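You operate a simulated robot arm through the tools that you are given. There is no shell and no other tool. Be economical: measure what you need, move in short steps, check, and stop when the job is done.

You are at the controls of a simulated robot arm. One attempt, no reset.

TASK
Take the green brush with purple band on the top of the wooden bench with blue legs and put it away on the work top of the mould rack. Put the short grey brush with pale base on the top of the wooden bench with blue legs away on the top of the steel bench with blue legs. Press the orange plunger three times. Stack the tray marked "soft rims" from the top of the steel bench with blue legs on top of the tray marked "even". Open the door marked wax store, take the tin marked mould wax on the top of the steel bench with blue legs and put it away on the inner shelf of cabinet marked wax store and shut the store again. Take the blue pad with green band and leave it on the pane of the light box. Switch the switch marked deep test on. Put the green paper round with white tab on the deck of the banding machine away on the top of the bench with orange legs. Shut the drawer marked gauge rings. Press the orange button marked faulty two times. Take the grey cup with blue band and put it on the small insert with blue band. Press the yellow button marked read two times. Open the drawer marked soak pads, take the block marked thirty and put it in the inside of drawer marked soak pads, then shut the pads. Pull the door marked sweepings open. Any order will do. Set down upright: green brush with purple band, short grey brush with pale base.
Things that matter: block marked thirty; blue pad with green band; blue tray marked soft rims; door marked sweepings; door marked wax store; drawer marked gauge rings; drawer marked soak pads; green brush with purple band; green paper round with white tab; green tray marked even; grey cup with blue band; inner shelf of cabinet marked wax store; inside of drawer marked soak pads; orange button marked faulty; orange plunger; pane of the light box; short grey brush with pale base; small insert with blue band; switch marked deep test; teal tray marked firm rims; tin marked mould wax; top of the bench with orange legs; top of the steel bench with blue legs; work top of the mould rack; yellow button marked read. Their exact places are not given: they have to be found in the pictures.

The check looks at the end state, three seconds after you hand in, the way a careful person would. Anything else that was tipped, shoved, dropped, spilled or broken makes it a failure.

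THE ROBOT
A 6-joint arm with a two-finger gripper on a trunk, on a base that drives. Base frame: it is fixed to the floor where the robot stands at the start and does not move with it; the origin is under the middle of the robot, x ahead of it, y to its left, z up; the surface under the hand at the start is at about z = 0.84. Units: m, rad, N and s.
With the tool pointing down near the work surface it reaches from about 0.36 to 0.86 m from the robot's upright axis, wherever it stands. Its first joint turns from -2.897 to 2.897 rad. Places, roughly: block marked thirty [-2.5, -1.75, 1]; blue pad with green band (9x6x4 cm) [0.7, 4, 0.8]; blue tray marked soft rims, green tray marked even [0.75, 2.5, 0.75]; door marked sweepings [0.7, 4.9, 0.4]; door marked wax store [-4.8, 1, 0.7]; drawer marked gauge rings [-2.1, 1.6, 0.7]; drawer marked soak pads [-5, 1.7, 0.6]; green brush with purple band (10x5x6 cm) [0.9, 0, 0.9]; green paper round with white tab [-1.75, 1.75, 1]; grey cup with blue band (5x5x5 cm) [0.7, -0.6, 0.9]; inner shelf of cabinet marked wax store [-5, 1, 0.5]; inside of drawer marked soak pads [-5.1, 1.7, 0.5]; orange button marked faulty [-1.6, 0.5, 1.1]; orange plunger [0.5, 0, 0.9]; pane of the light box (24x24 cm) [-1.88, 0.84, 0.92]; short grey brush with pale base (4x7x5 cm) [0.8, -0.2, 0.9]; small insert with blue band (6x6x3 cm) [1.1, 0.8, 0.8]; switch marked deep test [-1.6, 2.5, 0.9]; tin marked mould wax [0.75, 3, 0.75]; top of the bench with orange legs [0, -1.7, 0.8]; top of the steel bench with blue legs [0.7, 2.5, 0.8]; work top of the mould rack (40x24 cm) [-4.9, 0.56, 0.86]; yellow button marked read [0.4, -0.7, 0.9]. Payload 2.45 kg.
Tool frame: the origin (TCP) lies between the finger pads and is the grasp point; the fingertips stand 0.02 m ahead of it; z points along the fingers, y is the line along which they close. The gripper opens to 0.14 m. The gripper's body begins 0.168 m behind the TCP.
Orientation is that of the tool frame in the base frame, as a unit quaternion [w, x, y, z]. With the fingers straight down and closing along the base's y, the tool's x points along the base's -x, its y along +y and its z along -z.

THE INTERFACE
- The arm moves only by the tool arm_command. Its argument "commands" is a list of rows, each an object (a shift or turn left out is 0, a gripper value left out holds the last) with "delta_rot": the turn, a rotation vector about the base's x, y, z in rad, a list of three; "travel": the shift along the base's x, y, z in m, a list of three; "grip": the finger opening in m, from 0 to 0.14. In form: [{"delta_rot": [wx, wy, wz], "travel": [dx, dy, dz], "grip": grip}, ...]. A call has 1 to 12 rows; each row shifts and turns the commanded pose from where the row before left it. Each row takes 0.2 s and may step no farther than 0.05 m and 0.15 rad from the row before; otherwise, or with a gripper value out of range, the whole call is refused. Where a pose cannot be reached the arm comes as near as it can. A force on the tool above 40 N (or 10 N above the force at the start of the call, whichever is more), or a blocked arm, ends the call early, and 0.2 s more pass. Each finger travels about 0.045 m/s and halts on what it meets, pressing with about 37 N; the grip force reading is that of the motor and also rises with nothing between the fingers. The clock runs only during rows and for 0.2 s after the last one: add rows that do not move to give the fingers time. It gives the time, the measured TCP pose, the force on the tool (base axes), the opening and the grip force at its end, in the units of the frame above (readings bear some noise), with the torque about the TCP (base axes, N m) and any sound that the robot's microphone picked up.
- Cameras (640 x 400 px; columns grow to the right, rows downward): "scene" is now at [0.0698, 0.1152, 1.8916]; the picture's right is [-0.45, -0.89, 0.00], its down [-0.78, 0.39, -0.50] and it looks along [0.44, -0.22, -0.87] (base axes); focal length 278 px, centre (320, 200). "wrist" rides on the gripper at [0.078, 0.011, -0.209] in the tool frame; the picture's right is [-0.14, 0.99, 0.00], its down [-0.92, -0.13, -0.37] and it looks along [-0.37, -0.05, 0.93] (tool axes); focal length 280 px, centre (320, 200).
- get_image(camera): a new picture of that camera. The clock stands still meanwhile.
- lift_body(by): slides the trunk up (or, below 0, down) by that many m; the arm and the scene camera ride with it, the base frame stays. It gives what a move gives, with no picture.
- drive_base(legs): drives the robot by 1 to 6 legs, each [ahead, left, turn to the left] in m, m and rad, along the robot's own axes; the way and the turn of a leg run together, so that a leg with both is an arc; at most 1.5 m and 3.142 rad a leg. The arm and the cameras ride along, it lands a little off, and it stops where it bumps. It gives what a move gives.
- head_to(pan, tilt): turns the head with the scene camera to pan (to the left, within 2.496 rad either way) and tilt (down, from -0.506 to 1.204), counted from straight ahead of the robot. It gives what a move gives.
- point_at(camera, pixels): there is no depth. For up to 12 entries [column, row, z] of the newest picture of that camera ("zoom" is the newest enlarged one), the place [x, y] in the base frame at which the ray of that pixel passes the height z, good to about 0.002 m, but the place of the scene camera against the robot may be out by one fixed shift of up to 0.012 m in any direction. The clock stands still meanwhile.
- inspect(camera, box): a new picture of the part [left, top, right, bottom] of that camera's present view, enlarged. The clock stands still meanwhile.
- sign_off(): hands the job in; it is judged then, once.

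Work in short steps. Measure before you move; look again where a grasp or a placing could have gone wrong, and mend it. You have 392 turns and 360 pictures in all, those below and enlarged ones among them. Open the gripper and draw the arm clear of the work before you hand the job in, unless the task says otherwise; then end with one line.

The tools are called after "Call:" as a command line: name --argument value ..., lists and objects as JSON in quotes. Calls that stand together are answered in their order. arm_command: Moves the arm, as the interface text tells. Its arguments: {"type":"object","properties":{"commands":{"type":"array","items":{"type":"object","properties":{"delta_rot":{"type":"array","items":{"type":"number"}},"travel":{"type":"array","items":{"type":"number"}},"grip":{"type":"number"}}}}},"required":["commands"]} The other tools are called the same way: lift_body (by) slides the trunk up or down; drive_base (legs) drives the base; head_to (pan, tilt) turns the head that bears the scene camera; get_image (camera) takes a picture; point_at (camera, pixels) gives the place at which the rays of pixels pass given heights; inspect (camera, box) takes an enlarged picture of a part of a camera's view; sign_off () hands the job in.

At the start:

```text
time_s: 0.0
tool_pos: [0.6529, -0.1057, 1.1556]
orientation: [-0.001, 0.0, 1.0, 0.0]
ft_force: [-0.2, -0.3, 0.5]
moment: [0.03, 0.03, 0.02]
finger_gap: 0.1398
gripper_force: 0.0
trunk travel left (down, up): [-0.15, 0.08]
robot x, y, heading: [-0.0004, -0.0004, 0.001]
head pan, tilt: [-0.466, 1.051]
```

scene: 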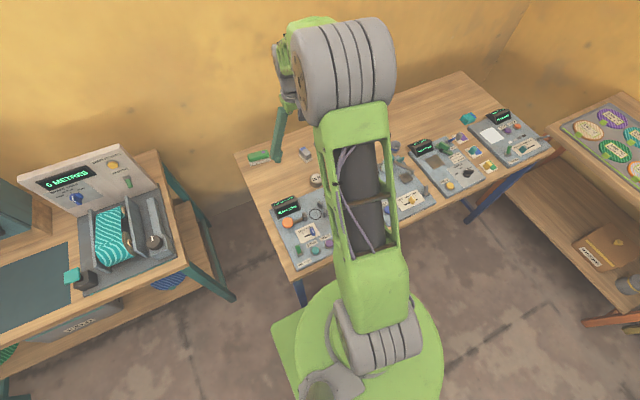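
wrist: 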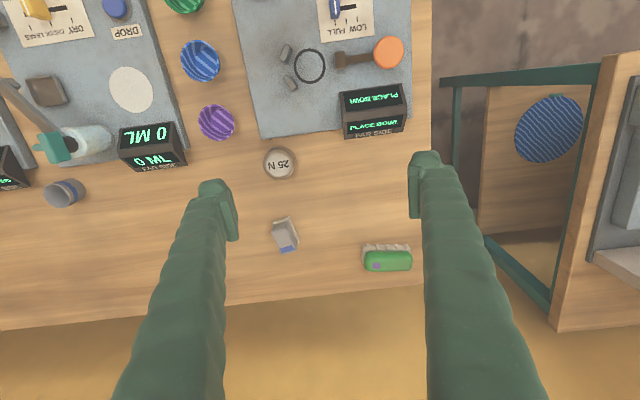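

The wrist picture shows the green brush at (387,258), the grey brush at (285,235) and an orange plunger at (388,52). I'll enlarge the bench parts to read the marks.

Call:
inspect --camera "scene" --box '[230, 70, 400, 280]'

Call:
inspect --camera "scene" --box '[380, 80, 560, 220]'

Call:
inspect --camera "wrist" --box '[220, 0, 440, 280]'

Call:
point_at --camera "wrist" --pixels '[[387, 258, 0.87], [285, 235, 0.87], [388, 52, 0.88], [63, 193, 0.88], [278, 163, 0.84]]'

```text
1.90 times, centred on (315, 175) of scene
```

zoom: 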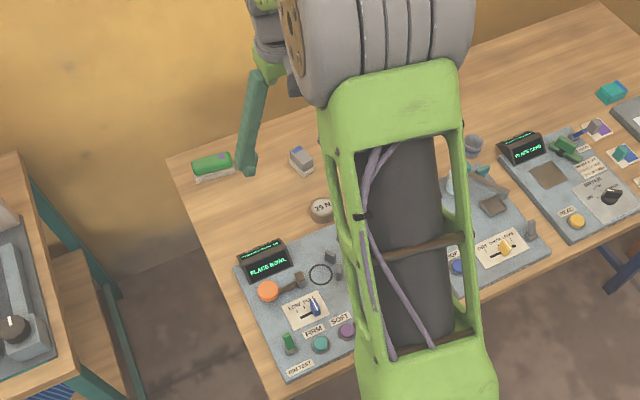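

```text
2.86 times, centred on (470, 150) of scene
```

zoom: 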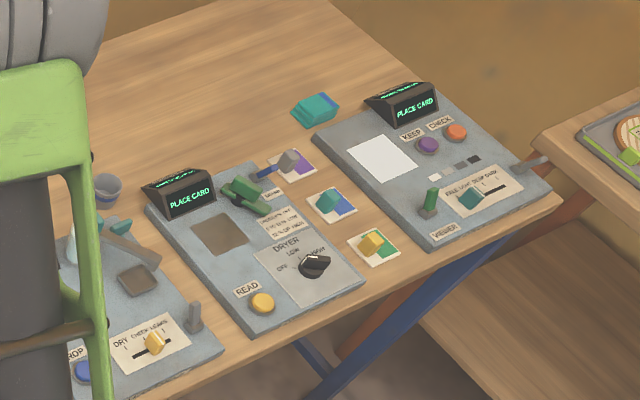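

```text
1.43 times, centred on (330, 140) of wrist
```

zoom: 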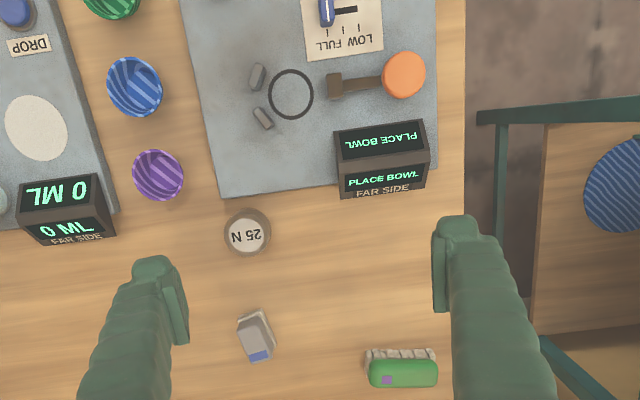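

```text
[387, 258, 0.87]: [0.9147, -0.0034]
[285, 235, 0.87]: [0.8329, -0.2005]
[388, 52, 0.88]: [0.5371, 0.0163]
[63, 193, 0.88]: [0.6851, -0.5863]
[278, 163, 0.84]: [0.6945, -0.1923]
```

The orange plunger knob seems to be near (0.537, 0.016). I'll move above it with the gripper closing and look closer.

Call:
arm_command --commands '[{"travel": [-0.029, 0.03, -0.02], "grip": 0.0}, {"travel": [-0.029, 0.03, -0.02]}, {"travel": [-0.029, 0.03, -0.02]}, {"travel": [-0.029, 0.032, -0.02]}, {}, {}]'

Call:
get_image --camera "wrist"

```text
time_s: 1.4
tool_pos: [0.5369, 0.017, 1.0734]
orientation: [0.0, 0.001, 1.0, 0.0]
ft_force: [0.0, 0.0, 0.9]
moment: [0.04, 0.04, 0.02]
finger_gap: 0.0152
gripper_force: 0.1
trunk travel left (down, up): [-0.15, 0.08]
robot x, y, heading: [0.0024, 0.0009, 0.001]
head pan, tilt: [-0.466, 1.051]
```

```text
354 pictures are left
```

wrist: 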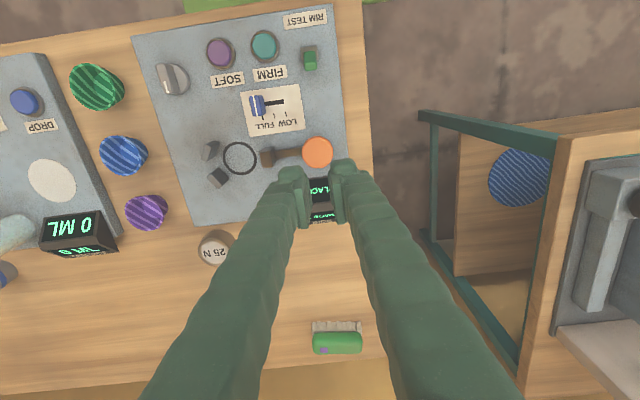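

The orange knob is at (317,152). I'll get its height by intersecting this ray with the earlier one.

Call:
point_at --camera "wrist" --pixels '[[317, 152, 0.84], [317, 152, 0.88], [317, 152, 0.92], [337, 340, 0.87], [337, 340, 0.84]]'

Call:
inspect --camera "wrist" --box '[190, 90, 360, 240]'

Call:
inspect --camera "scene" --box '[230, 140, 360, 280]'

```text
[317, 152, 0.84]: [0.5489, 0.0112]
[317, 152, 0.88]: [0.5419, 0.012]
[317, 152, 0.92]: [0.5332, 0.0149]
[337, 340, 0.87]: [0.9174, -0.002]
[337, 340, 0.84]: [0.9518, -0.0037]
```

```text
2.67 times, centred on (275, 165) of wrist
```

zoom: 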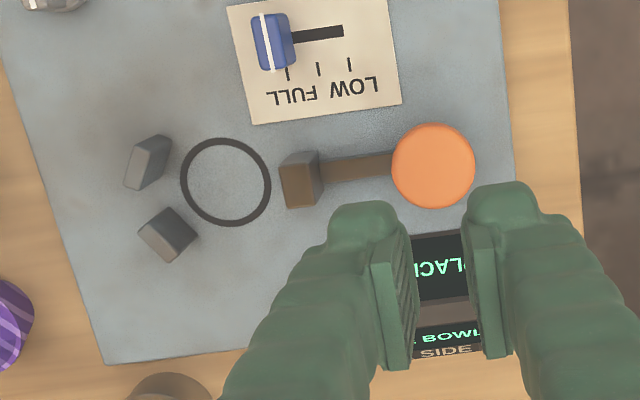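

```text
2.86 times, centred on (295, 210) of scene
```

zoom: 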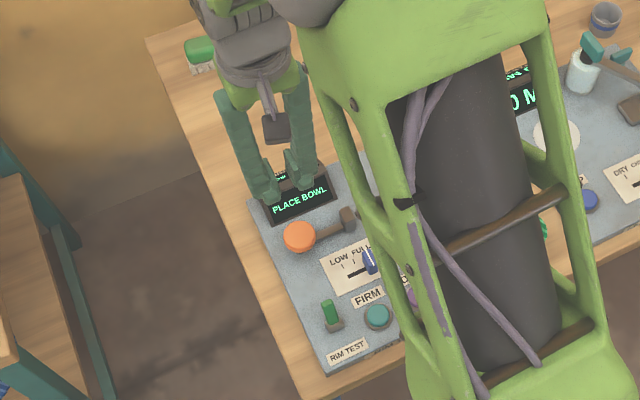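

I'll aim for (0.541, 0.013), descend to just above the knob and then look for contact in small steps.

Call:
arm_command --commands '[{"travel": [0.004, -0.004, -0.045], "grip": 0.0}, {"travel": [0, 0, -0.045]}, {"travel": [0, 0, -0.04]}, {}]'

Call:
inspect --camera "wrist" --box '[190, 90, 450, 290]'

```text
time_s: 2.4
tool_pos: [0.5418, 0.0115, 0.9438]
orientation: [-0.001, 0.0, 1.0, 0.0]
ft_force: [-0.5, 0.0, 0.6]
moment: [0.01, -0.03, 0.01]
finger_gap: 0.0
gripper_force: 29.5
trunk travel left (down, up): [-0.15, 0.08]
robot x, y, heading: [-0.0031, 0.0016, -0.0]
head pan, tilt: [-0.466, 1.051]
```

```text
2.00 times, centred on (320, 190) of wrist
```

zoom: 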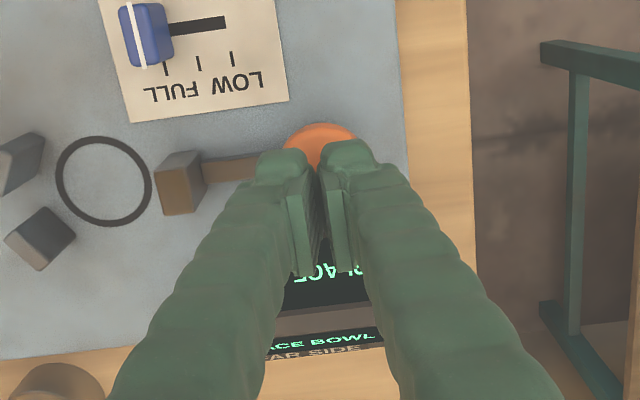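

Check of the knob's upper edge and sides against heights.

Call:
point_at --camera "zoom" --pixels '[[320, 124, 0.88], [320, 124, 0.9], [284, 150, 0.88], [356, 140, 0.88], [320, 270, 0.88]]'

```text
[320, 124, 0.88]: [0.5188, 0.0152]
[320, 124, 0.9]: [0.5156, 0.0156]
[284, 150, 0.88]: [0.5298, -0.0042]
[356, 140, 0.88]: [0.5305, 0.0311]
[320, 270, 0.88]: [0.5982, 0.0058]
```

The knob centre is about (0.537, 0.014). I'll step down gently to find contact.

Call:
arm_command --commands '[{"travel": [-0.004, 0.002, -0.02]}, {"travel": [0, 0, -0.008]}, {"travel": [0, 0, -0.005]}, {"travel": [0, 0, -0.005]}]'

```text
time_s: 3.4
tool_pos: [0.5377, 0.0156, 0.9082]
orientation: [0.0, 0.0, 1.0, 0.0]
ft_force: [-0.6, 0.8, 3.6]
moment: [0.0, 0.02, 0.0]
finger_gap: 0.0061
gripper_force: 29.4
trunk travel left (down, up): [-0.15, 0.08]
robot x, y, heading: [-0.0026, -0.0001, -0.006]
head pan, tilt: [-0.466, 1.051]
heard: click
```

A click was heard with 3.6 N at tip height 0.888. I'll back off and look whether anything changed.

Call:
arm_command --commands '[{"travel": [0, 0, 0.02]}, {}]'

Call:
inspect --camera "scene" --box '[230, 140, 360, 280]'

```text
time_s: 4.0
tool_pos: [0.5391, 0.0142, 0.928]
orientation: [-0.001, 0.001, 1.0, 0.0]
ft_force: [0.1, 0.8, -0.5]
moment: [0.01, 0.0, 0.0]
finger_gap: 0.0
gripper_force: 29.8
trunk travel left (down, up): [-0.15, 0.08]
robot x, y, heading: [0.0012, 0.0002, -0.002]
head pan, tilt: [-0.466, 1.051]
```

```text
2.86 times, centred on (295, 210) of scene
```

zoom: 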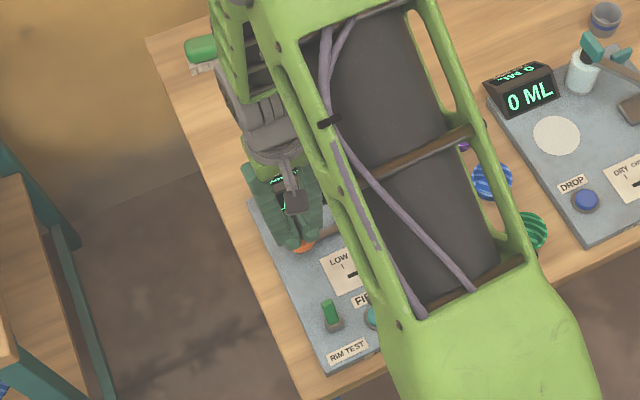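

The click most likely marks a press. Second press in its own call.

Call:
arm_command --commands '[{"travel": [0, 0, -0.012]}, {"travel": [0, 0, -0.008]}, {"travel": [0, 0, 0.02]}, {}]'

```text
time_s: 5.0
tool_pos: [0.5388, 0.0161, 0.9267]
orientation: [0.0, 0.0, 1.0, -0.001]
ft_force: [0.3, 0.8, -0.2]
moment: [-0.01, -0.02, 0.02]
finger_gap: 0.0
gripper_force: 29.7
trunk travel left (down, up): [-0.15, 0.08]
robot x, y, heading: [-0.0005, 0.002, -0.0]
head pan, tilt: [-0.466, 1.051]
heard: click
```

Second click heard; third press the same way.

Call:
arm_command --commands '[{"travel": [0, 0, -0.012]}, {"travel": [0, 0, -0.008]}, {"travel": [0, 0, 0.02]}, {}]'

```text
time_s: 6.0
tool_pos: [0.539, 0.0151, 0.9287]
orientation: [-0.001, 0.001, 1.0, 0.001]
ft_force: [0.4, 0.5, 0.3]
moment: [-0.05, -0.01, 0.01]
finger_gap: 0.0
gripper_force: 29.4
trunk travel left (down, up): [-0.15, 0.08]
robot x, y, heading: [-0.0024, -0.0004, 0.001]
head pan, tilt: [-0.466, 1.051]
heard: click
```

Three clicks heard. Now I raise the arm and drive right toward the READ button.

Call:
arm_command --commands '[{"travel": [0, 0, 0.05]}, {"travel": [0, 0, 0.05]}, {"travel": [0, 0, 0.04]}]'

Call:
drive_base --legs '[[0, -0.6, 0]]'

Call:
get_image --camera "wrist"

Call:
get_image --camera "scene"

```text
time_s: 6.8
tool_pos: [0.5374, 0.0147, 1.067]
orientation: [-0.001, 0.001, 1.0, 0.0]
ft_force: [-0.4, 0.0, 0.1]
moment: [0.01, -0.02, -0.01]
finger_gap: 0.0
gripper_force: 29.5
trunk travel left (down, up): [-0.15, 0.08]
robot x, y, heading: [-0.0061, 0.0011, -0.001]
head pan, tilt: [-0.466, 1.051]
```

```text
time_s: 12.6
tool_pos: [0.5406, -0.5837, 1.067]
orientation: [-0.001, -0.004, 1.0, 0.001]
ft_force: [0.4, -0.1, 0.2]
moment: [-0.02, 0.0, 0.0]
finger_gap: 0.0001
gripper_force: 29.3
trunk travel left (down, up): [-0.15, 0.08]
robot x, y, heading: [0.0011, -0.6003, 0.01]
head pan, tilt: [-0.466, 1.051]
```

```text
349 pictures are left
```

wrist: 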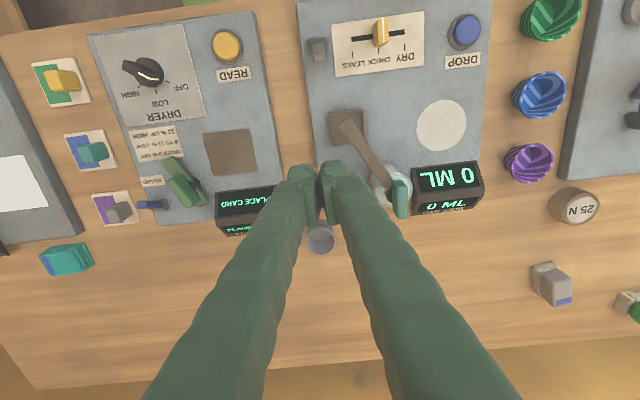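

```text
348 pictures are left
```

scene: 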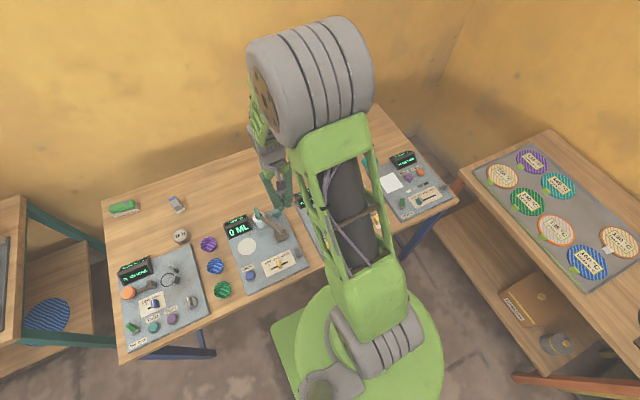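

READ button at (228,44) in the wrist picture; locate it at button height ~0.87.

Call:
point_at --camera "wrist" --pixels '[[228, 44, 0.86], [228, 44, 0.88], [320, 240, 0.88]]'

```text
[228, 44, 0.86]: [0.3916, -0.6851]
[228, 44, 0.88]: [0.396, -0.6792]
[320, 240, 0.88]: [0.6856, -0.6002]
```

Move over the READ button at (0.394, -0.682) and check.

Call:
arm_command --commands '[{"travel": [-0.037, -0.025, -0.01]}, {"travel": [-0.037, -0.025, -0.02]}, {"travel": [-0.036, -0.024, -0.02]}, {"travel": [-0.036, -0.024, -0.02]}, {"travel": [0, 0, -0.04]}, {}]'

Call:
get_image --camera "wrist"

```text
time_s: 14.0
tool_pos: [0.395, -0.6796, 0.9562]
orientation: [0.0, -0.004, 1.0, -0.001]
ft_force: [0.0, -0.3, 0.3]
moment: [0.03, -0.03, 0.0]
finger_gap: 0.0001
gripper_force: 29.1
trunk travel left (down, up): [-0.15, 0.08]
robot x, y, heading: [0.0027, -0.601, 0.012]
head pan, tilt: [-0.466, 1.051]
```

```text
347 pictures are left
```

wrist: 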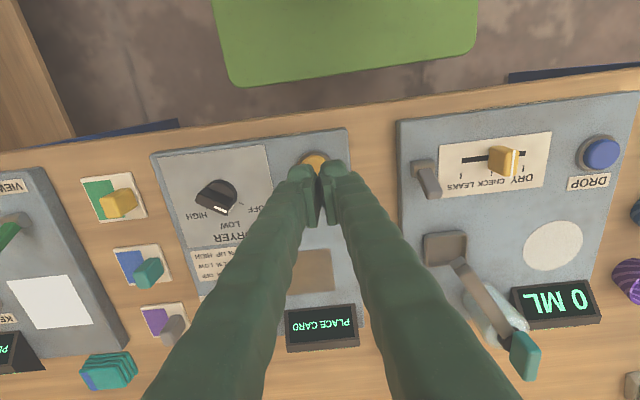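

Call:
inspect --camera "wrist" --box '[260, 130, 380, 205]'

Call:
point_at --camera "wrist" --pixels '[[314, 155, 0.87], [300, 162, 0.87], [328, 160, 0.87]]'

```text
5.33 times, centred on (320, 168) of wrist
```

zoom: 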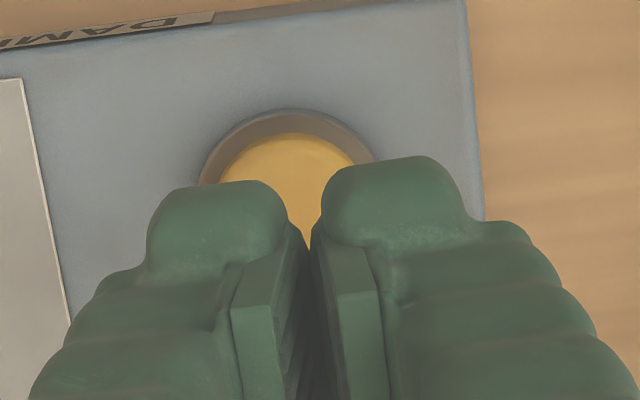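

```text
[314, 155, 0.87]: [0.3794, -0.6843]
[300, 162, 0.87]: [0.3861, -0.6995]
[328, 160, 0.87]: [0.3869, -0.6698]
```

The button centre is near (0.393, -0.684). Descend in small steps to press once.

Call:
arm_command --commands '[{"travel": [-0.002, -0.004, -0.03]}, {"travel": [0, 0, -0.02]}, {"travel": [0, 0, -0.006]}, {"travel": [0, 0, -0.005]}]'

```text
time_s: 15.0
tool_pos: [0.3922, -0.6857, 0.895]
orientation: [-0.002, -0.005, 1.0, 0.0]
ft_force: [-0.6, -1.0, -0.6]
moment: [0.01, 0.01, 0.02]
finger_gap: 0.0
gripper_force: 28.5
trunk travel left (down, up): [-0.15, 0.08]
robot x, y, heading: [0.004, -0.6019, 0.014]
head pan, tilt: [-0.466, 1.051]
```

No contact yet (tip at 0.875). Continue down in small steps.

Call:
arm_command --commands '[{"travel": [0, 0, -0.004]}, {"travel": [0, 0, -0.004]}, {"travel": [0, 0, -0.003]}]'

```text
time_s: 15.7
tool_pos: [0.3915, -0.6855, 0.8889]
orientation: [0.001, -0.005, 1.0, 0.0]
ft_force: [-4.6, 0.2, 39.7]
moment: [0.07, 0.06, -0.11]
finger_gap: 0.006
gripper_force: 30.1
trunk travel left (down, up): [-0.15, 0.08]
robot x, y, heading: [0.0023, -0.6046, 0.012]
head pan, tilt: [-0.466, 1.051]
heard: click
stopped in row 3: the force on the tool passed its limit at 47 N (the readings are from after the stop); the commanded pose is now the measured one
```

One click. Release, then press a second time.

Call:
arm_command --commands '[{"travel": [0, 0, 0.02]}, {}, {"travel": [0, 0, -0.012]}, {"travel": [0, 0, -0.0065]}, {"travel": [0, 0, 0.02]}, {"travel": [0, 0, 0.04]}]'

```text
time_s: 17.1
tool_pos: [0.3931, -0.6866, 0.9481]
orientation: [0.002, -0.004, 1.0, 0.0]
ft_force: [0.0, 0.4, 0.1]
moment: [-0.05, -0.04, 0.01]
finger_gap: 0.0
gripper_force: 29.6
trunk travel left (down, up): [-0.15, 0.08]
robot x, y, heading: [0.002, -0.5994, 0.013]
head pan, tilt: [-0.466, 1.051]
heard: click
```

Both READ presses clicked. Now move above the cup at about (0.686, -0.600) with the gripper opening.

Call:
arm_command --commands '[{"travel": [0, 0, 0.05], "grip": 0.09}, {"travel": [0, 0, 0.04]}, {"travel": [0.046, 0.014, 0]}, {"travel": [0.046, 0.014, 0]}, {"travel": [0.046, 0.014, 0]}, {"travel": [0.046, 0.014, 0]}, {"travel": [0.046, 0.014, 0]}, {"travel": [0.046, 0.014, 0]}, {}]'

Call:
get_image --camera "wrist"

```text
time_s: 19.1
tool_pos: [0.6684, -0.6027, 1.0377]
orientation: [0.002, -0.004, 1.0, 0.0]
ft_force: [0.4, -0.8, 0.1]
moment: [-0.02, -0.02, 0.0]
finger_gap: 0.0901
gripper_force: 0.1
trunk travel left (down, up): [-0.15, 0.08]
robot x, y, heading: [0.0026, -0.6064, 0.011]
head pan, tilt: [-0.466, 1.051]
```

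```text
345 pictures are left
```

wrist: 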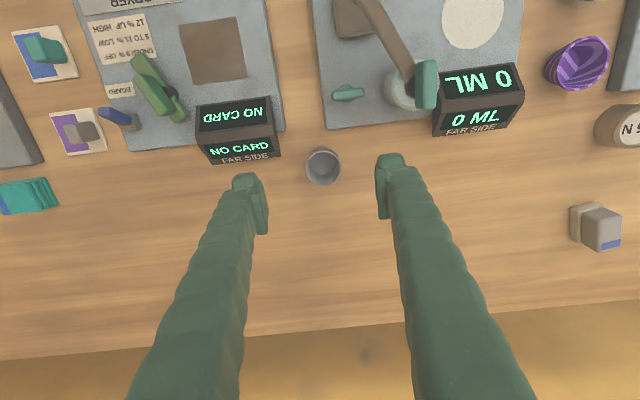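

The display now says NO CARD, so the presses registered. Cup at (323,167); locate rim and base.

Call:
inspect --camera "wrist" --box '[260, 120, 400, 210]'

Call:
point_at --camera "wrist" --pixels '[[323, 164, 0.89], [323, 160, 0.87], [305, 164, 0.89], [341, 164, 0.89]]'

```text
4.44 times, centred on (330, 165) of wrist
```

zoom: 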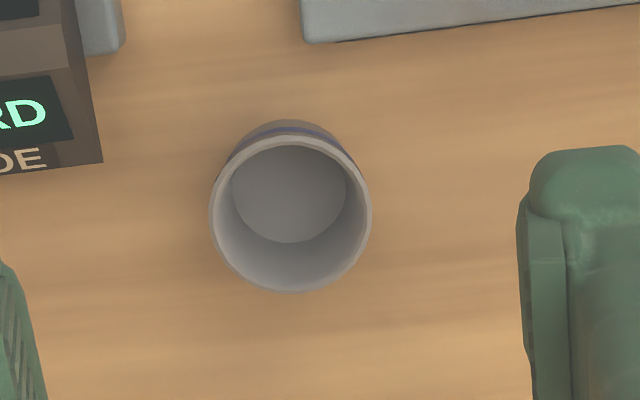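

```text
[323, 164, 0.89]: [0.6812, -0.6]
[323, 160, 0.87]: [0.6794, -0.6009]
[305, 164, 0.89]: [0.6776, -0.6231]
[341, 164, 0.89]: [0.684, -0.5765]
```

Call:
point_at --camera "wrist" --pixels '[[323.5, 168, 0.89], [281, 157, 0.85], [281, 157, 0.87], [432, 130, 0.85]]'

```text
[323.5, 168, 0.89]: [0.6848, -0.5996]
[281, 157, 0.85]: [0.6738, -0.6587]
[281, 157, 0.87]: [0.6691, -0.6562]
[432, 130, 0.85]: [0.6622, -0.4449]
```

Cup centre (0.685, -0.600); display corner at y -0.659, so I narrow the opening to 0.072 and descend.

Call:
arm_command --commands '[{"travel": [0.018, 0.003, -0.03], "grip": 0.072}, {"travel": [0, 0, -0.05]}, {"travel": [0, 0, -0.045]}, {"travel": [0, 0, -0.03]}, {"travel": [0, 0, -0.012]}, {}]'

Call:
get_image --camera "wrist"

```text
time_s: 20.5
tool_pos: [0.6862, -0.598, 0.8717]
orientation: [0.0, -0.005, 1.0, 0.0]
ft_force: [0.6, -0.3, 0.9]
moment: [0.01, 0.03, 0.01]
finger_gap: 0.0722
gripper_force: 0.0
trunk travel left (down, up): [-0.15, 0.08]
robot x, y, heading: [0.0012, -0.6021, 0.011]
head pan, tilt: [-0.466, 1.051]
```

```text
343 pictures are left
```

wrist: 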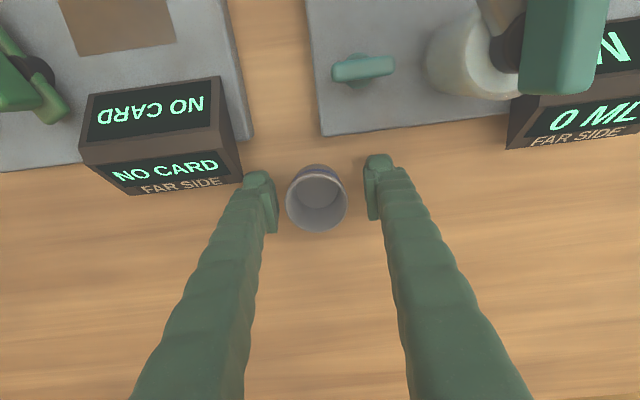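

Well centred on the cup. Close the fingers.

Call:
arm_command --commands '[{"travel": [0, -0.001, -0.002], "grip": 0.035}, {}, {}, {}]'

```text
time_s: 21.5
tool_pos: [0.6872, -0.5993, 0.87]
orientation: [0.001, -0.004, 1.0, -0.001]
ft_force: [0.1, 0.3, 1.8]
moment: [0.0, -0.02, -0.07]
finger_gap: 0.0473
gripper_force: 36.8
trunk travel left (down, up): [-0.15, 0.08]
robot x, y, heading: [0.0026, -0.6003, 0.011]
head pan, tilt: [-0.466, 1.051]
```

Cup held (gap 0.047). Lift it, and drive left, turning the head to look at the place of the small insert.

Call:
arm_command --commands '[{"travel": [0, 0, 0.05]}, {"travel": [0, 0, 0.05]}, {"travel": [-0.04, 0, 0.03]}, {"travel": [-0.05, 0, 0.02]}, {"travel": [-0.05, 0, 0.02]}]'

Call:
head_to --pan 0.6 --tilt 0.7

Call:
drive_base --legs '[[0, 0.7, 0]]'

Call:
get_image --camera "scene"

```text
refused: row 4 steps farther than a row can; nothing moved
```

```text
time_s: 22.8
tool_pos: [0.6877, -0.5987, 0.8691]
orientation: [0.001, -0.004, 1.0, -0.001]
ft_force: [0.3, 0.1, 1.8]
moment: [0.02, 0.01, -0.03]
finger_gap: 0.0473
gripper_force: 37.5
trunk travel left (down, up): [-0.15, 0.08]
robot x, y, heading: [-0.0013, -0.6011, 0.013]
head pan, tilt: [0.6, 0.7]
```

```text
time_s: 25.0
tool_pos: [0.6863, -0.4924, 0.87]
orientation: [0.001, -0.005, 1.0, -0.002]
ft_force: [-0.5, -0.5, -0.2]
moment: [0.02, 0.0, -0.02]
finger_gap: 0.0476
gripper_force: 37.1
trunk travel left (down, up): [-0.15, 0.08]
robot x, y, heading: [0.0036, -0.4904, 0.012]
head pan, tilt: [0.6, 0.7]
stopped in leg 1: the force on the tool passed its limit at 54 N (the readings are from after the stop); the commanded pose is now the measured one
```

```text
342 pictures are left
```

scene: 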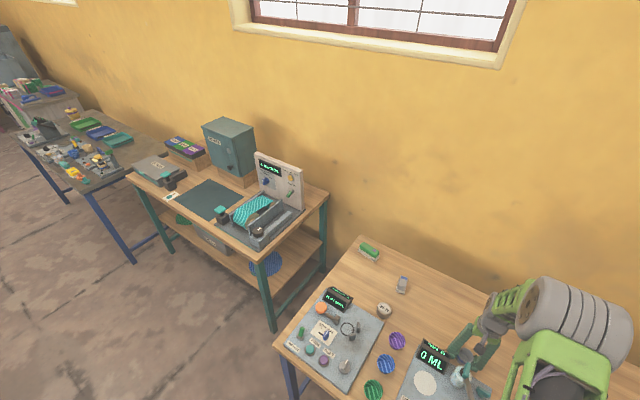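

The lift was refused, so the arm drove sideways while low and met something. I check with the wrist camera before anything else.

Call:
get_image --camera "wrist"

Call:
inspect --camera "scene" --box '[390, 280, 550, 400]'

```text
341 pictures are left
```

wrist: 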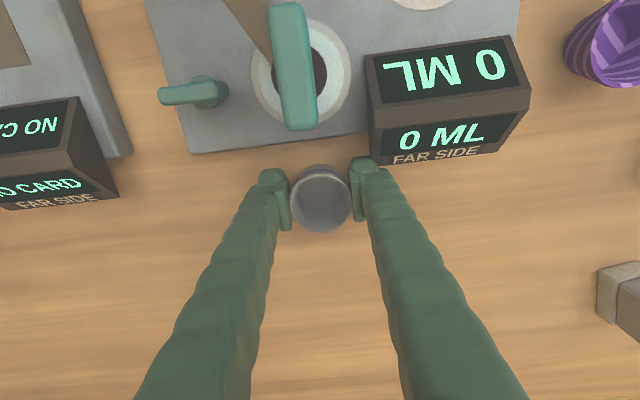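

```text
3.33 times, centred on (470, 340) of scene
```

zoom: 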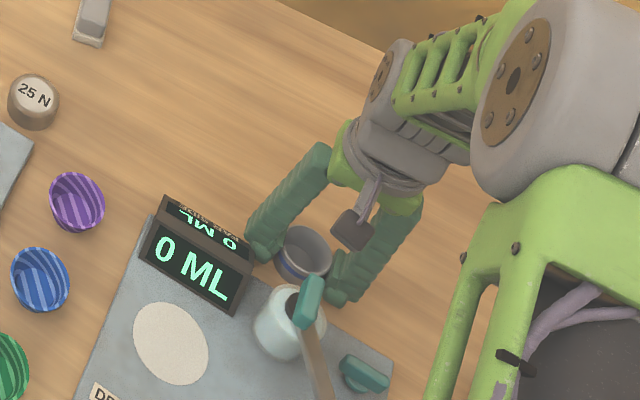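

The finger met the display housing of the leak tester. I check whether that housing moved, comparing its corner with the earlier (0.662, -0.445).

Call:
point_at --camera "wrist" --pixels '[[371, 166, 0.85], [119, 196, 0.85]]'

```text
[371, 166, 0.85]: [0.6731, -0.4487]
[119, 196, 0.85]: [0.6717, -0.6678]
```

The housing did not move. Ease off sideways slightly and lift properly.

Call:
arm_command --commands '[{"travel": [0.005, -0.012, 0]}, {"travel": [0, 0, 0.05]}, {"travel": [0, 0, 0.05]}, {"travel": [-0.03, 0, 0.03]}, {"travel": [-0.04, 0, 0.025]}, {"travel": [-0.04, 0, 0.025]}, {"travel": [-0.04, 0, 0.02]}]'

Call:
get_image --camera "wrist"

```text
time_s: 26.6
tool_pos: [0.5396, -0.5046, 1.0707]
orientation: [0.002, -0.005, 1.0, -0.003]
ft_force: [-0.2, 0.0, -0.4]
moment: [0.01, -0.02, 0.0]
finger_gap: 0.0473
gripper_force: 37.2
trunk travel left (down, up): [-0.15, 0.08]
robot x, y, heading: [0.0007, -0.4872, 0.008]
head pan, tilt: [0.6, 0.7]
```

```text
339 pictures are left
```

wrist: 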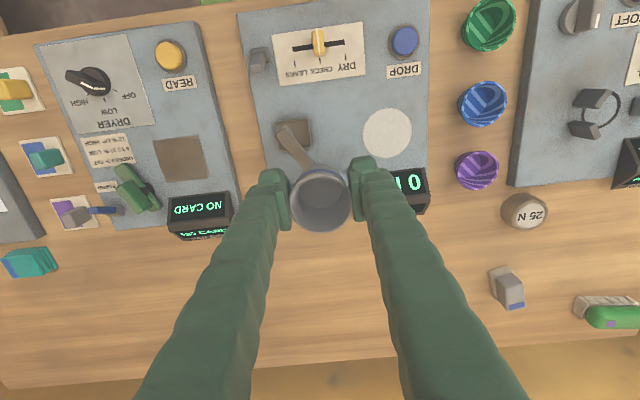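

The rest is undisturbed. Enlarge the teal-legged bench to find the small insert and the bench edge.

Call:
inspect --camera "scene" --box '[120, 110, 340, 260]'

Call:
point_at --camera "scene" --pixels '[[267, 252, 0.76], [328, 195, 0.76], [128, 178, 0.76], [285, 345, 0.84]]'

```text
2.67 times, centred on (230, 185) of scene
```

zoom: 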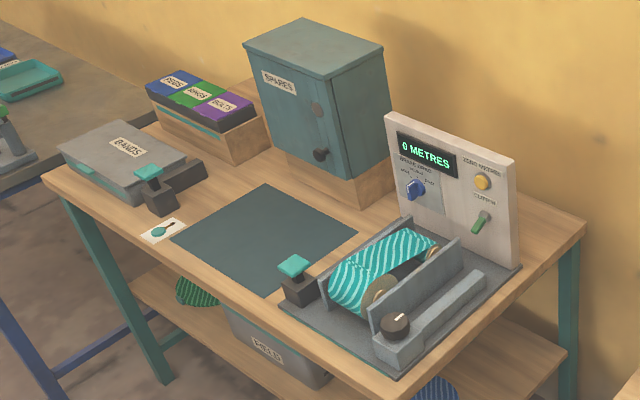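

```text
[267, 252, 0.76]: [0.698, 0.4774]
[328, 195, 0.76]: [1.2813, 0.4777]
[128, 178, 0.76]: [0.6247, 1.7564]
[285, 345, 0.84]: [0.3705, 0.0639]
```

Call:
point_at --camera "zoom" --pixels '[[440, 270, 0.86], [385, 120, 0.8], [340, 205, 0.8], [395, 210, 0.8], [290, 160, 0.8], [350, 250, 0.77], [265, 185, 0.77]]'

```text
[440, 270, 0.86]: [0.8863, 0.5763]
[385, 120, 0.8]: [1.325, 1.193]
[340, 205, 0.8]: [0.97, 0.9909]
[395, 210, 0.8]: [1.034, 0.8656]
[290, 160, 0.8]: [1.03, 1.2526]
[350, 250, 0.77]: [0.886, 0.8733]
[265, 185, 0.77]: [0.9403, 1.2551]
```

The insert may sit hidden between the machine's panel and the cabinet. Drive left to about y = 0.8 with the arm high.

Call:
drive_base --legs '[[0, 1.2, 0]]'

Call:
head_to --pan 0.0 --tilt 0.75

Call:
get_image --camera "scene"

Call:
get_image --camera "wrist"

```text
time_s: 37.5
tool_pos: [0.5296, 0.7066, 1.0687]
orientation: [0.002, -0.005, 1.0, -0.003]
ft_force: [0.7, 0.0, 0.4]
moment: [0.01, -0.01, 0.0]
finger_gap: 0.0472
gripper_force: 37.2
trunk travel left (down, up): [-0.15, 0.08]
robot x, y, heading: [-0.0089, 0.7242, 0.006]
head pan, tilt: [0.6, 0.7]
```

```text
time_s: 38.5
tool_pos: [0.5273, 0.7064, 1.0685]
orientation: [0.002, -0.006, 1.0, -0.002]
ft_force: [0.5, -0.1, -0.2]
moment: [0.01, 0.0, 0.03]
finger_gap: 0.0472
gripper_force: 37.1
trunk travel left (down, up): [-0.15, 0.08]
robot x, y, heading: [-0.0117, 0.7185, 0.011]
head pan, tilt: [0.0, 0.75]
```

```text
337 pictures are left
```

scene: 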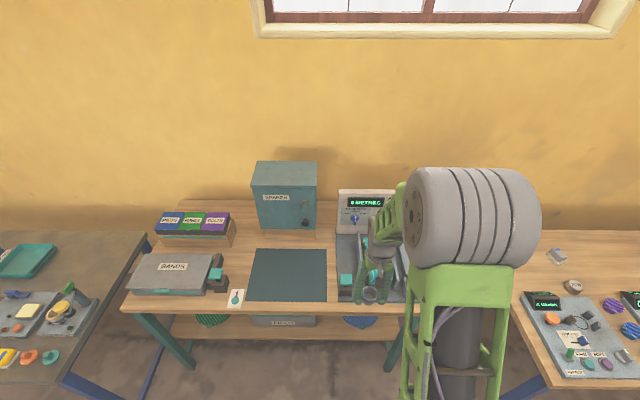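

```text
336 pictures are left
```

wrist: 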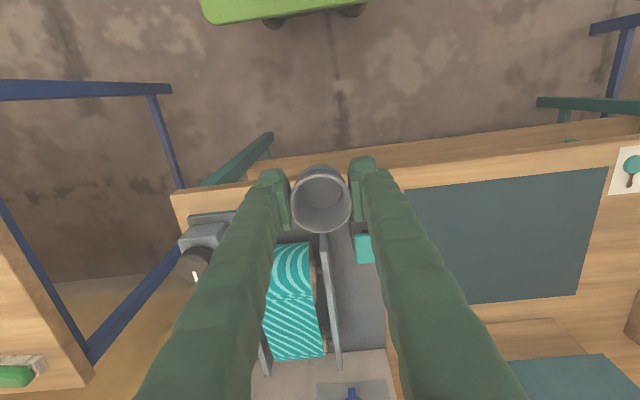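

Call:
inspect --camera "scene" --box '[220, 150, 420, 275]'

Call:
point_at --camera "scene" --pixels '[[260, 240, 0.77], [318, 238, 0.77], [335, 235, 0.77], [325, 200, 0.77], [285, 245, 0.77], [390, 235, 0.77]]'

```text
3.20 times, centred on (320, 212) of scene
```

zoom: 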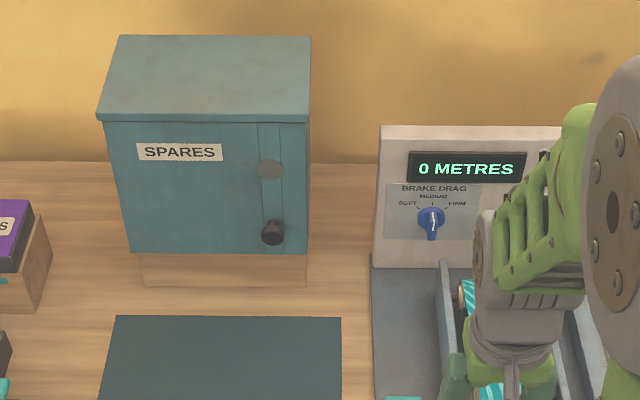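

```text
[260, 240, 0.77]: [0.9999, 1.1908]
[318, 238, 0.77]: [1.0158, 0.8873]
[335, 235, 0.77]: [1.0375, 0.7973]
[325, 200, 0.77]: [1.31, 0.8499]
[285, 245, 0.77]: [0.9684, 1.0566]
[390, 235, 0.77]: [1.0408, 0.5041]
```

No insert visible from here; it may be behind the machine's panel. Raise the arm and trunk, and go forward a little to look down from above.

Call:
arm_command --commands '[{"travel": [0, 0, 0.05]}, {"travel": [0, 0, 0.05]}, {"travel": [0, 0, 0.05]}]'

Call:
lift_body --by 0.08

Call:
drive_base --legs '[[0.22, 0.1, 0]]'

Call:
get_image --camera "wrist"

Call:
get_image --camera "scene"

```text
time_s: 39.3
tool_pos: [0.5309, 0.7066, 1.2195]
orientation: [0.002, -0.005, 1.0, -0.003]
ft_force: [0.8, -0.3, -0.8]
moment: [0.0, -0.01, -0.01]
finger_gap: 0.0476
gripper_force: 36.4
trunk travel left (down, up): [-0.15, 0.08]
robot x, y, heading: [-0.0101, 0.7218, 0.004]
head pan, tilt: [0.0, 0.75]
```

```text
time_s: 40.5
tool_pos: [0.5307, 0.7056, 1.298]
orientation: [0.002, -0.005, 1.0, -0.002]
ft_force: [-0.7, -0.3, 0.9]
moment: [0.0, 0.0, 0.01]
finger_gap: 0.0474
gripper_force: 36.7
trunk travel left (down, up): [-0.23, 0.0]
robot x, y, heading: [-0.0085, 0.7221, 0.012]
head pan, tilt: [0.0, 0.75]
```

```text
time_s: 42.3
tool_pos: [0.7512, 0.8111, 1.2987]
orientation: [0.001, -0.007, 1.0, -0.003]
ft_force: [0.9, 0.2, 0.0]
moment: [-0.05, 0.03, 0.01]
finger_gap: 0.0474
gripper_force: 36.8
trunk travel left (down, up): [-0.23, 0.0]
robot x, y, heading: [0.2088, 0.8247, 0.011]
head pan, tilt: [0.0, 0.75]
```

```text
334 pictures are left
```

wrist: 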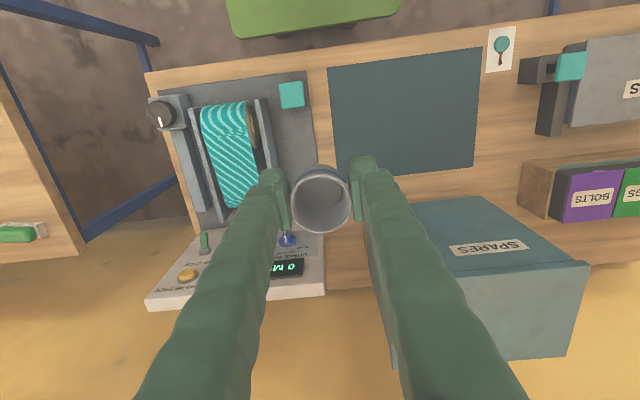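

```text
333 pictures are left
```

scene: 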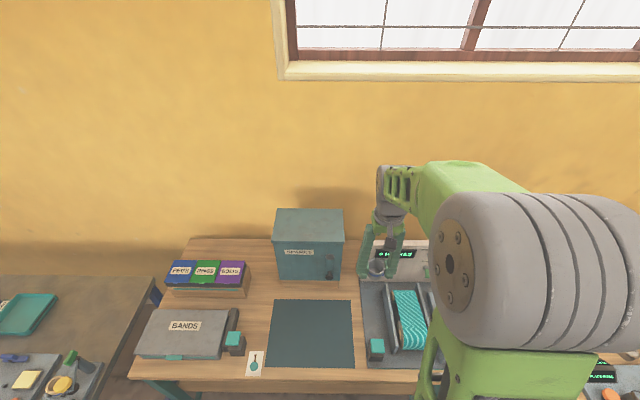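

Gripper hides the gap between panel and cabinet. Shift the arm right and look again.

Call:
arm_command --commands '[{"travel": [0, -0.05, 0]}, {"travel": [0, -0.05, 0]}, {"travel": [0, -0.05, 0]}, {"travel": [0, -0.05, 0]}]'

Call:
get_image --camera "wrist"

Call:
inspect --camera "scene" --box '[260, 200, 440, 312]'

```text
time_s: 43.3
tool_pos: [0.7497, 0.61, 1.2989]
orientation: [0.001, -0.008, 1.0, -0.001]
ft_force: [0.0, 0.2, 0.1]
moment: [0.08, 0.02, -0.01]
finger_gap: 0.0472
gripper_force: 36.8
trunk travel left (down, up): [-0.23, 0.0]
robot x, y, heading: [0.209, 0.8256, 0.013]
head pan, tilt: [0.0, 0.75]
```

```text
332 pictures are left
```

wrist: 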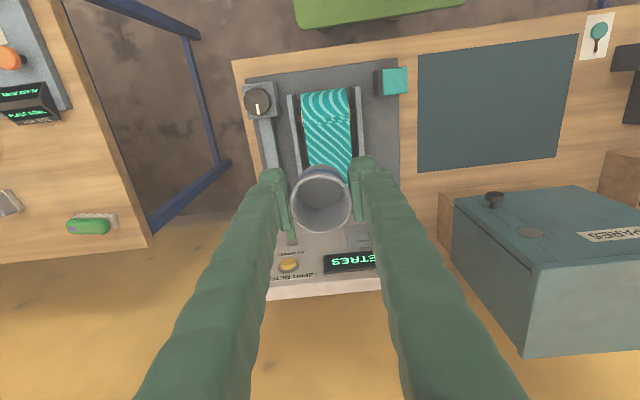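

```text
3.56 times, centred on (350, 256) of scene
```

zoom: 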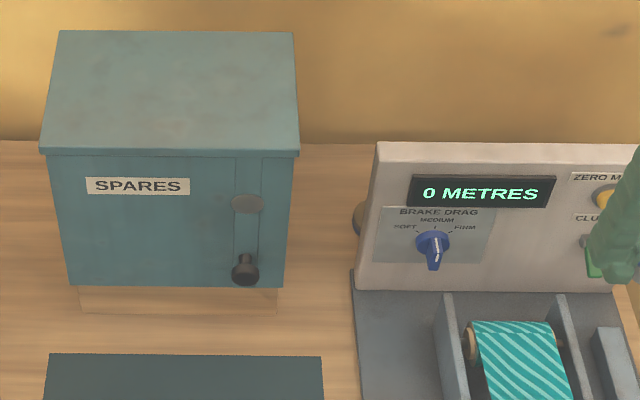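

Something peeks out from behind the panel at zoom (362,215). Reach forward so that the wrist camera looks behind the panel.

Call:
arm_command --commands '[{"travel": [0.05, 0, 0]}, {"travel": [0.05, 0, 0]}, {"travel": [0.05, 0, 0]}, {"travel": [0.05, 0, 0]}, {}]'

Call:
get_image --camera "wrist"

```text
time_s: 44.5
tool_pos: [0.9494, 0.6113, 1.3021]
orientation: [0.002, -0.006, 1.0, -0.002]
ft_force: [0.0, -0.7, 0.1]
moment: [-0.01, -0.01, 0.01]
finger_gap: 0.0474
gripper_force: 37.0
trunk travel left (down, up): [-0.23, 0.0]
robot x, y, heading: [0.2109, 0.8254, 0.013]
head pan, tilt: [0.0, 0.75]
```

```text
330 pictures are left
```

wrist: 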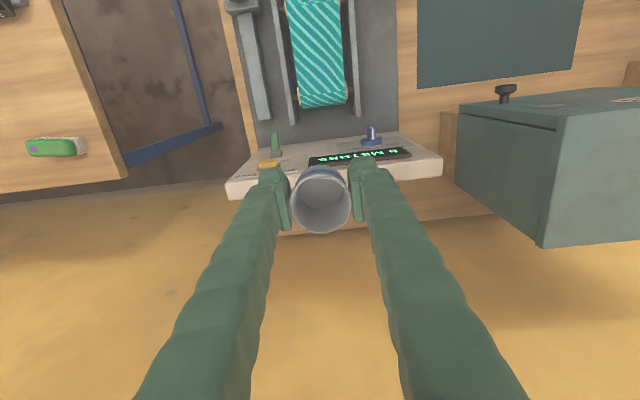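

Call:
point_at --camera "wrist" --pixels '[[440, 178, 0.98], [232, 198, 0.98], [440, 160, 0.98], [540, 245, 0.85], [480, 215, 0.76], [300, 235, 0.76]]'

Call:
inspect --camera "wrist" --box '[220, 120, 480, 240]'

```text
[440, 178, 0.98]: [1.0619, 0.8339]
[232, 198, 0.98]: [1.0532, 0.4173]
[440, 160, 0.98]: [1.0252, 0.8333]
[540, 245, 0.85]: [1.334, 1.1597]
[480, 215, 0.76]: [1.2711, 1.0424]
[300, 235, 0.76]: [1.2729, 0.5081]
```

```text
2.46 times, centred on (350, 180) of wrist
```

zoom: 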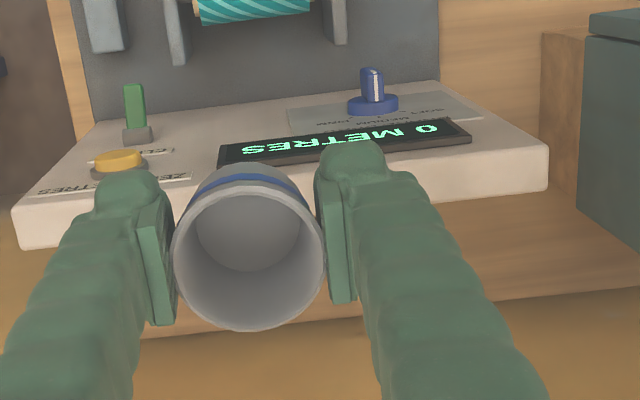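

The strip right behind the panel is still hidden. Swing the arm over the cabinet (well above it) for a view into the gap from the left.

Call:
arm_command --commands '[{"travel": [0, 0.05, 0]}, {"travel": [0, 0.05, 0]}, {"travel": [0, 0.05, 0]}, {"travel": [0, 0.05, 0]}, {"travel": [0.01, 0.045, 0]}, {"travel": [0.02, 0.045, 0]}, {"travel": [0.02, 0.045, 0]}, {"travel": [0.03, 0.03, 0]}, {}]'

Call:
get_image --camera "wrist"

```text
time_s: 46.5
tool_pos: [1.0272, 0.976, 1.3034]
orientation: [0.002, -0.006, 1.0, -0.001]
ft_force: [-0.1, -0.2, 0.1]
moment: [-0.02, -0.09, 0.0]
finger_gap: 0.0473
gripper_force: 36.7
trunk travel left (down, up): [-0.23, 0.0]
robot x, y, heading: [0.2068, 0.8291, 0.015]
head pan, tilt: [0.0, 0.75]
```

```text
328 pictures are left
```

wrist: 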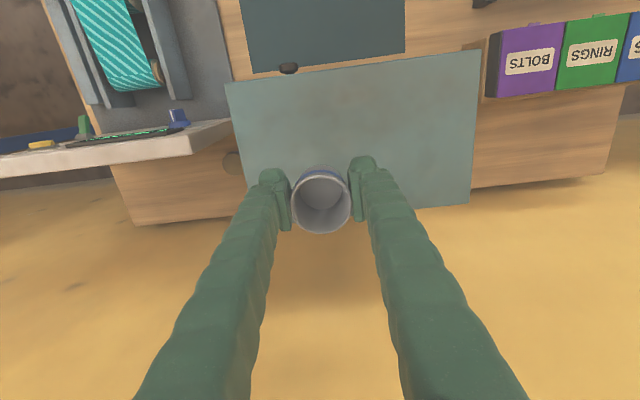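

A round thing is at (232,163) in the gap. Enlarge.

Call:
inspect --camera "wrist" --box '[170, 110, 290, 220]'

Call:
point_at --camera "wrist" --pixels '[[232, 163, 0.78], [232, 163, 0.82]]'

```text
3.64 times, centred on (230, 165) of wrist
```

zoom: 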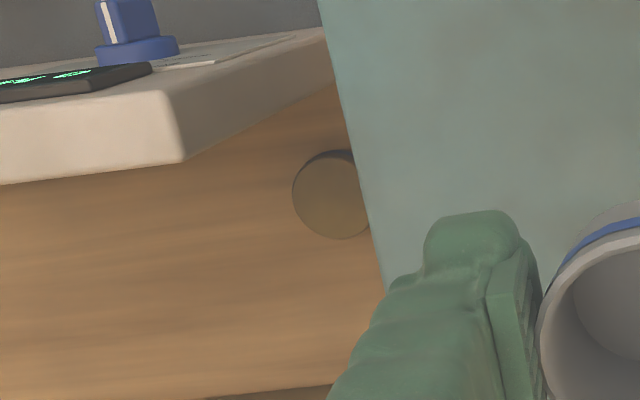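

```text
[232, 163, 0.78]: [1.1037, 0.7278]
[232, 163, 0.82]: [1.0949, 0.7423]
```

It is a round disc near (1.10, 0.74), most likely the insert. Shift the arm right for an unobstructed view.

Call:
arm_command --commands '[{"travel": [0, -0.05, 0]}, {"travel": [0.01, -0.045, 0]}, {"travel": [0.01, -0.03, 0]}, {}]'

Call:
inspect --camera "wrist" --box '[180, 90, 400, 230]'

```text
time_s: 47.5
tool_pos: [1.0486, 0.8526, 1.299]
orientation: [0.002, -0.007, 1.0, -0.003]
ft_force: [0.2, 0.3, -1.1]
moment: [-0.09, 0.03, 0.04]
finger_gap: 0.0474
gripper_force: 37.2
trunk travel left (down, up): [-0.23, 0.0]
robot x, y, heading: [0.2078, 0.8205, 0.011]
head pan, tilt: [0.0, 0.75]
```

```text
2.86 times, centred on (290, 160) of wrist
```

zoom: 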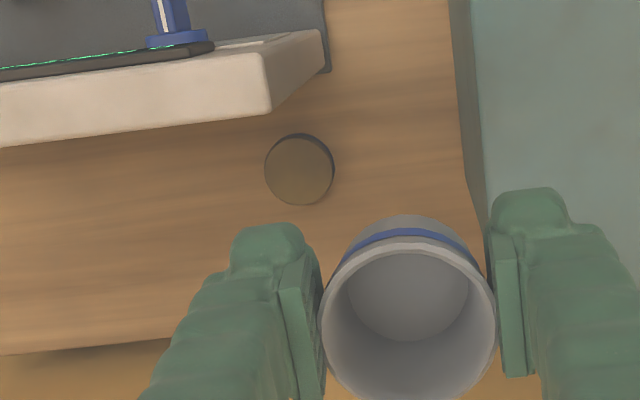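

Call:
inspect --camera "wrist" --box '[262, 130, 310, 170]'

Call:
point_at --camera "wrist" --pixels '[[282, 150, 0.76], [282, 164, 0.79], [295, 150, 0.79], [270, 150, 0.79], [295, 150, 0.79], [264, 128, 1.0], [285, 112, 1.0], [344, 155, 0.77], [352, 145, 1.04]]'

```text
10.00 times, centred on (286, 150) of wrist
```

zoom: 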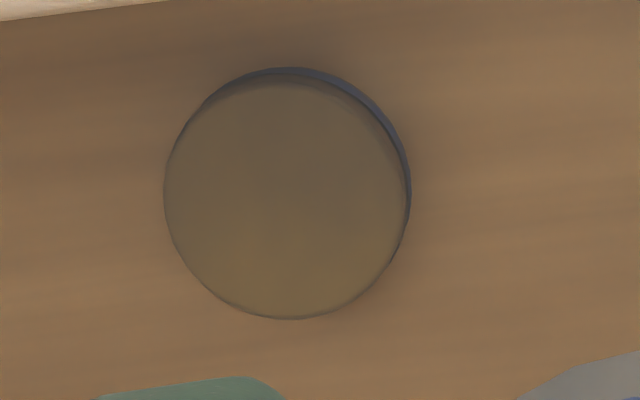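

```text
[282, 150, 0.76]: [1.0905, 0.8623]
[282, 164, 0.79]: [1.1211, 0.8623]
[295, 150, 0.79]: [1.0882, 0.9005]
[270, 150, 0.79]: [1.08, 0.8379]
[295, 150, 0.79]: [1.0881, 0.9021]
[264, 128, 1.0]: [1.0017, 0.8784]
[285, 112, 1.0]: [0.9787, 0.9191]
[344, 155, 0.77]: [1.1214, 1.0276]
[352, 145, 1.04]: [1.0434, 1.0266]
```

The blue band shows at the rim: this is the insert. Measure it using the zoom picture.

Call:
point_at --camera "zoom" --pixels '[[287, 197, 0.79], [165, 197, 0.79], [408, 197, 0.79], [287, 77, 0.79], [287, 319, 0.79], [287, 68, 0.76], [60, 20, 1.0]]'

Call:
get_image --camera "wrist"

```text
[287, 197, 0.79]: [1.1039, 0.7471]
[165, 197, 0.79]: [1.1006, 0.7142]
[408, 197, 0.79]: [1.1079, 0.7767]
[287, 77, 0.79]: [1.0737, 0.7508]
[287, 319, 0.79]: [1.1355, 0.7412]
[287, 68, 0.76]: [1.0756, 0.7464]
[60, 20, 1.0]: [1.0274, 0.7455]
```

```text
324 pictures are left
```

wrist: 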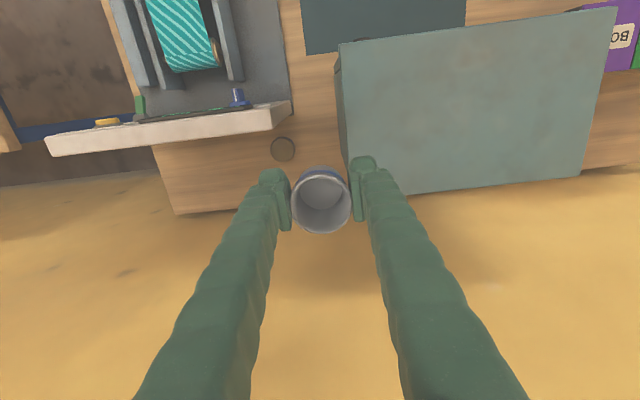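

Call:
point_at --camera "wrist" --pixels '[[272.5, 127.8, 0.98], [272.5, 127.8, 1.04], [291, 103, 1.0], [348, 160, 1.05], [348, 160, 0.8], [344, 75, 1.05], [176, 213, 0.77], [302, 55, 0.77]]'

```text
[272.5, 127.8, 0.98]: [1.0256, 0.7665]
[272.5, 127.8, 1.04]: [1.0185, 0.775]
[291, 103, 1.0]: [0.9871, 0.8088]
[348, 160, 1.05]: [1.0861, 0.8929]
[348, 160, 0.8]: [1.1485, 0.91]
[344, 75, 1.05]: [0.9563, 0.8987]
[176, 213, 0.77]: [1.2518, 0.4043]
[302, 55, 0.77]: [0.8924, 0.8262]
```

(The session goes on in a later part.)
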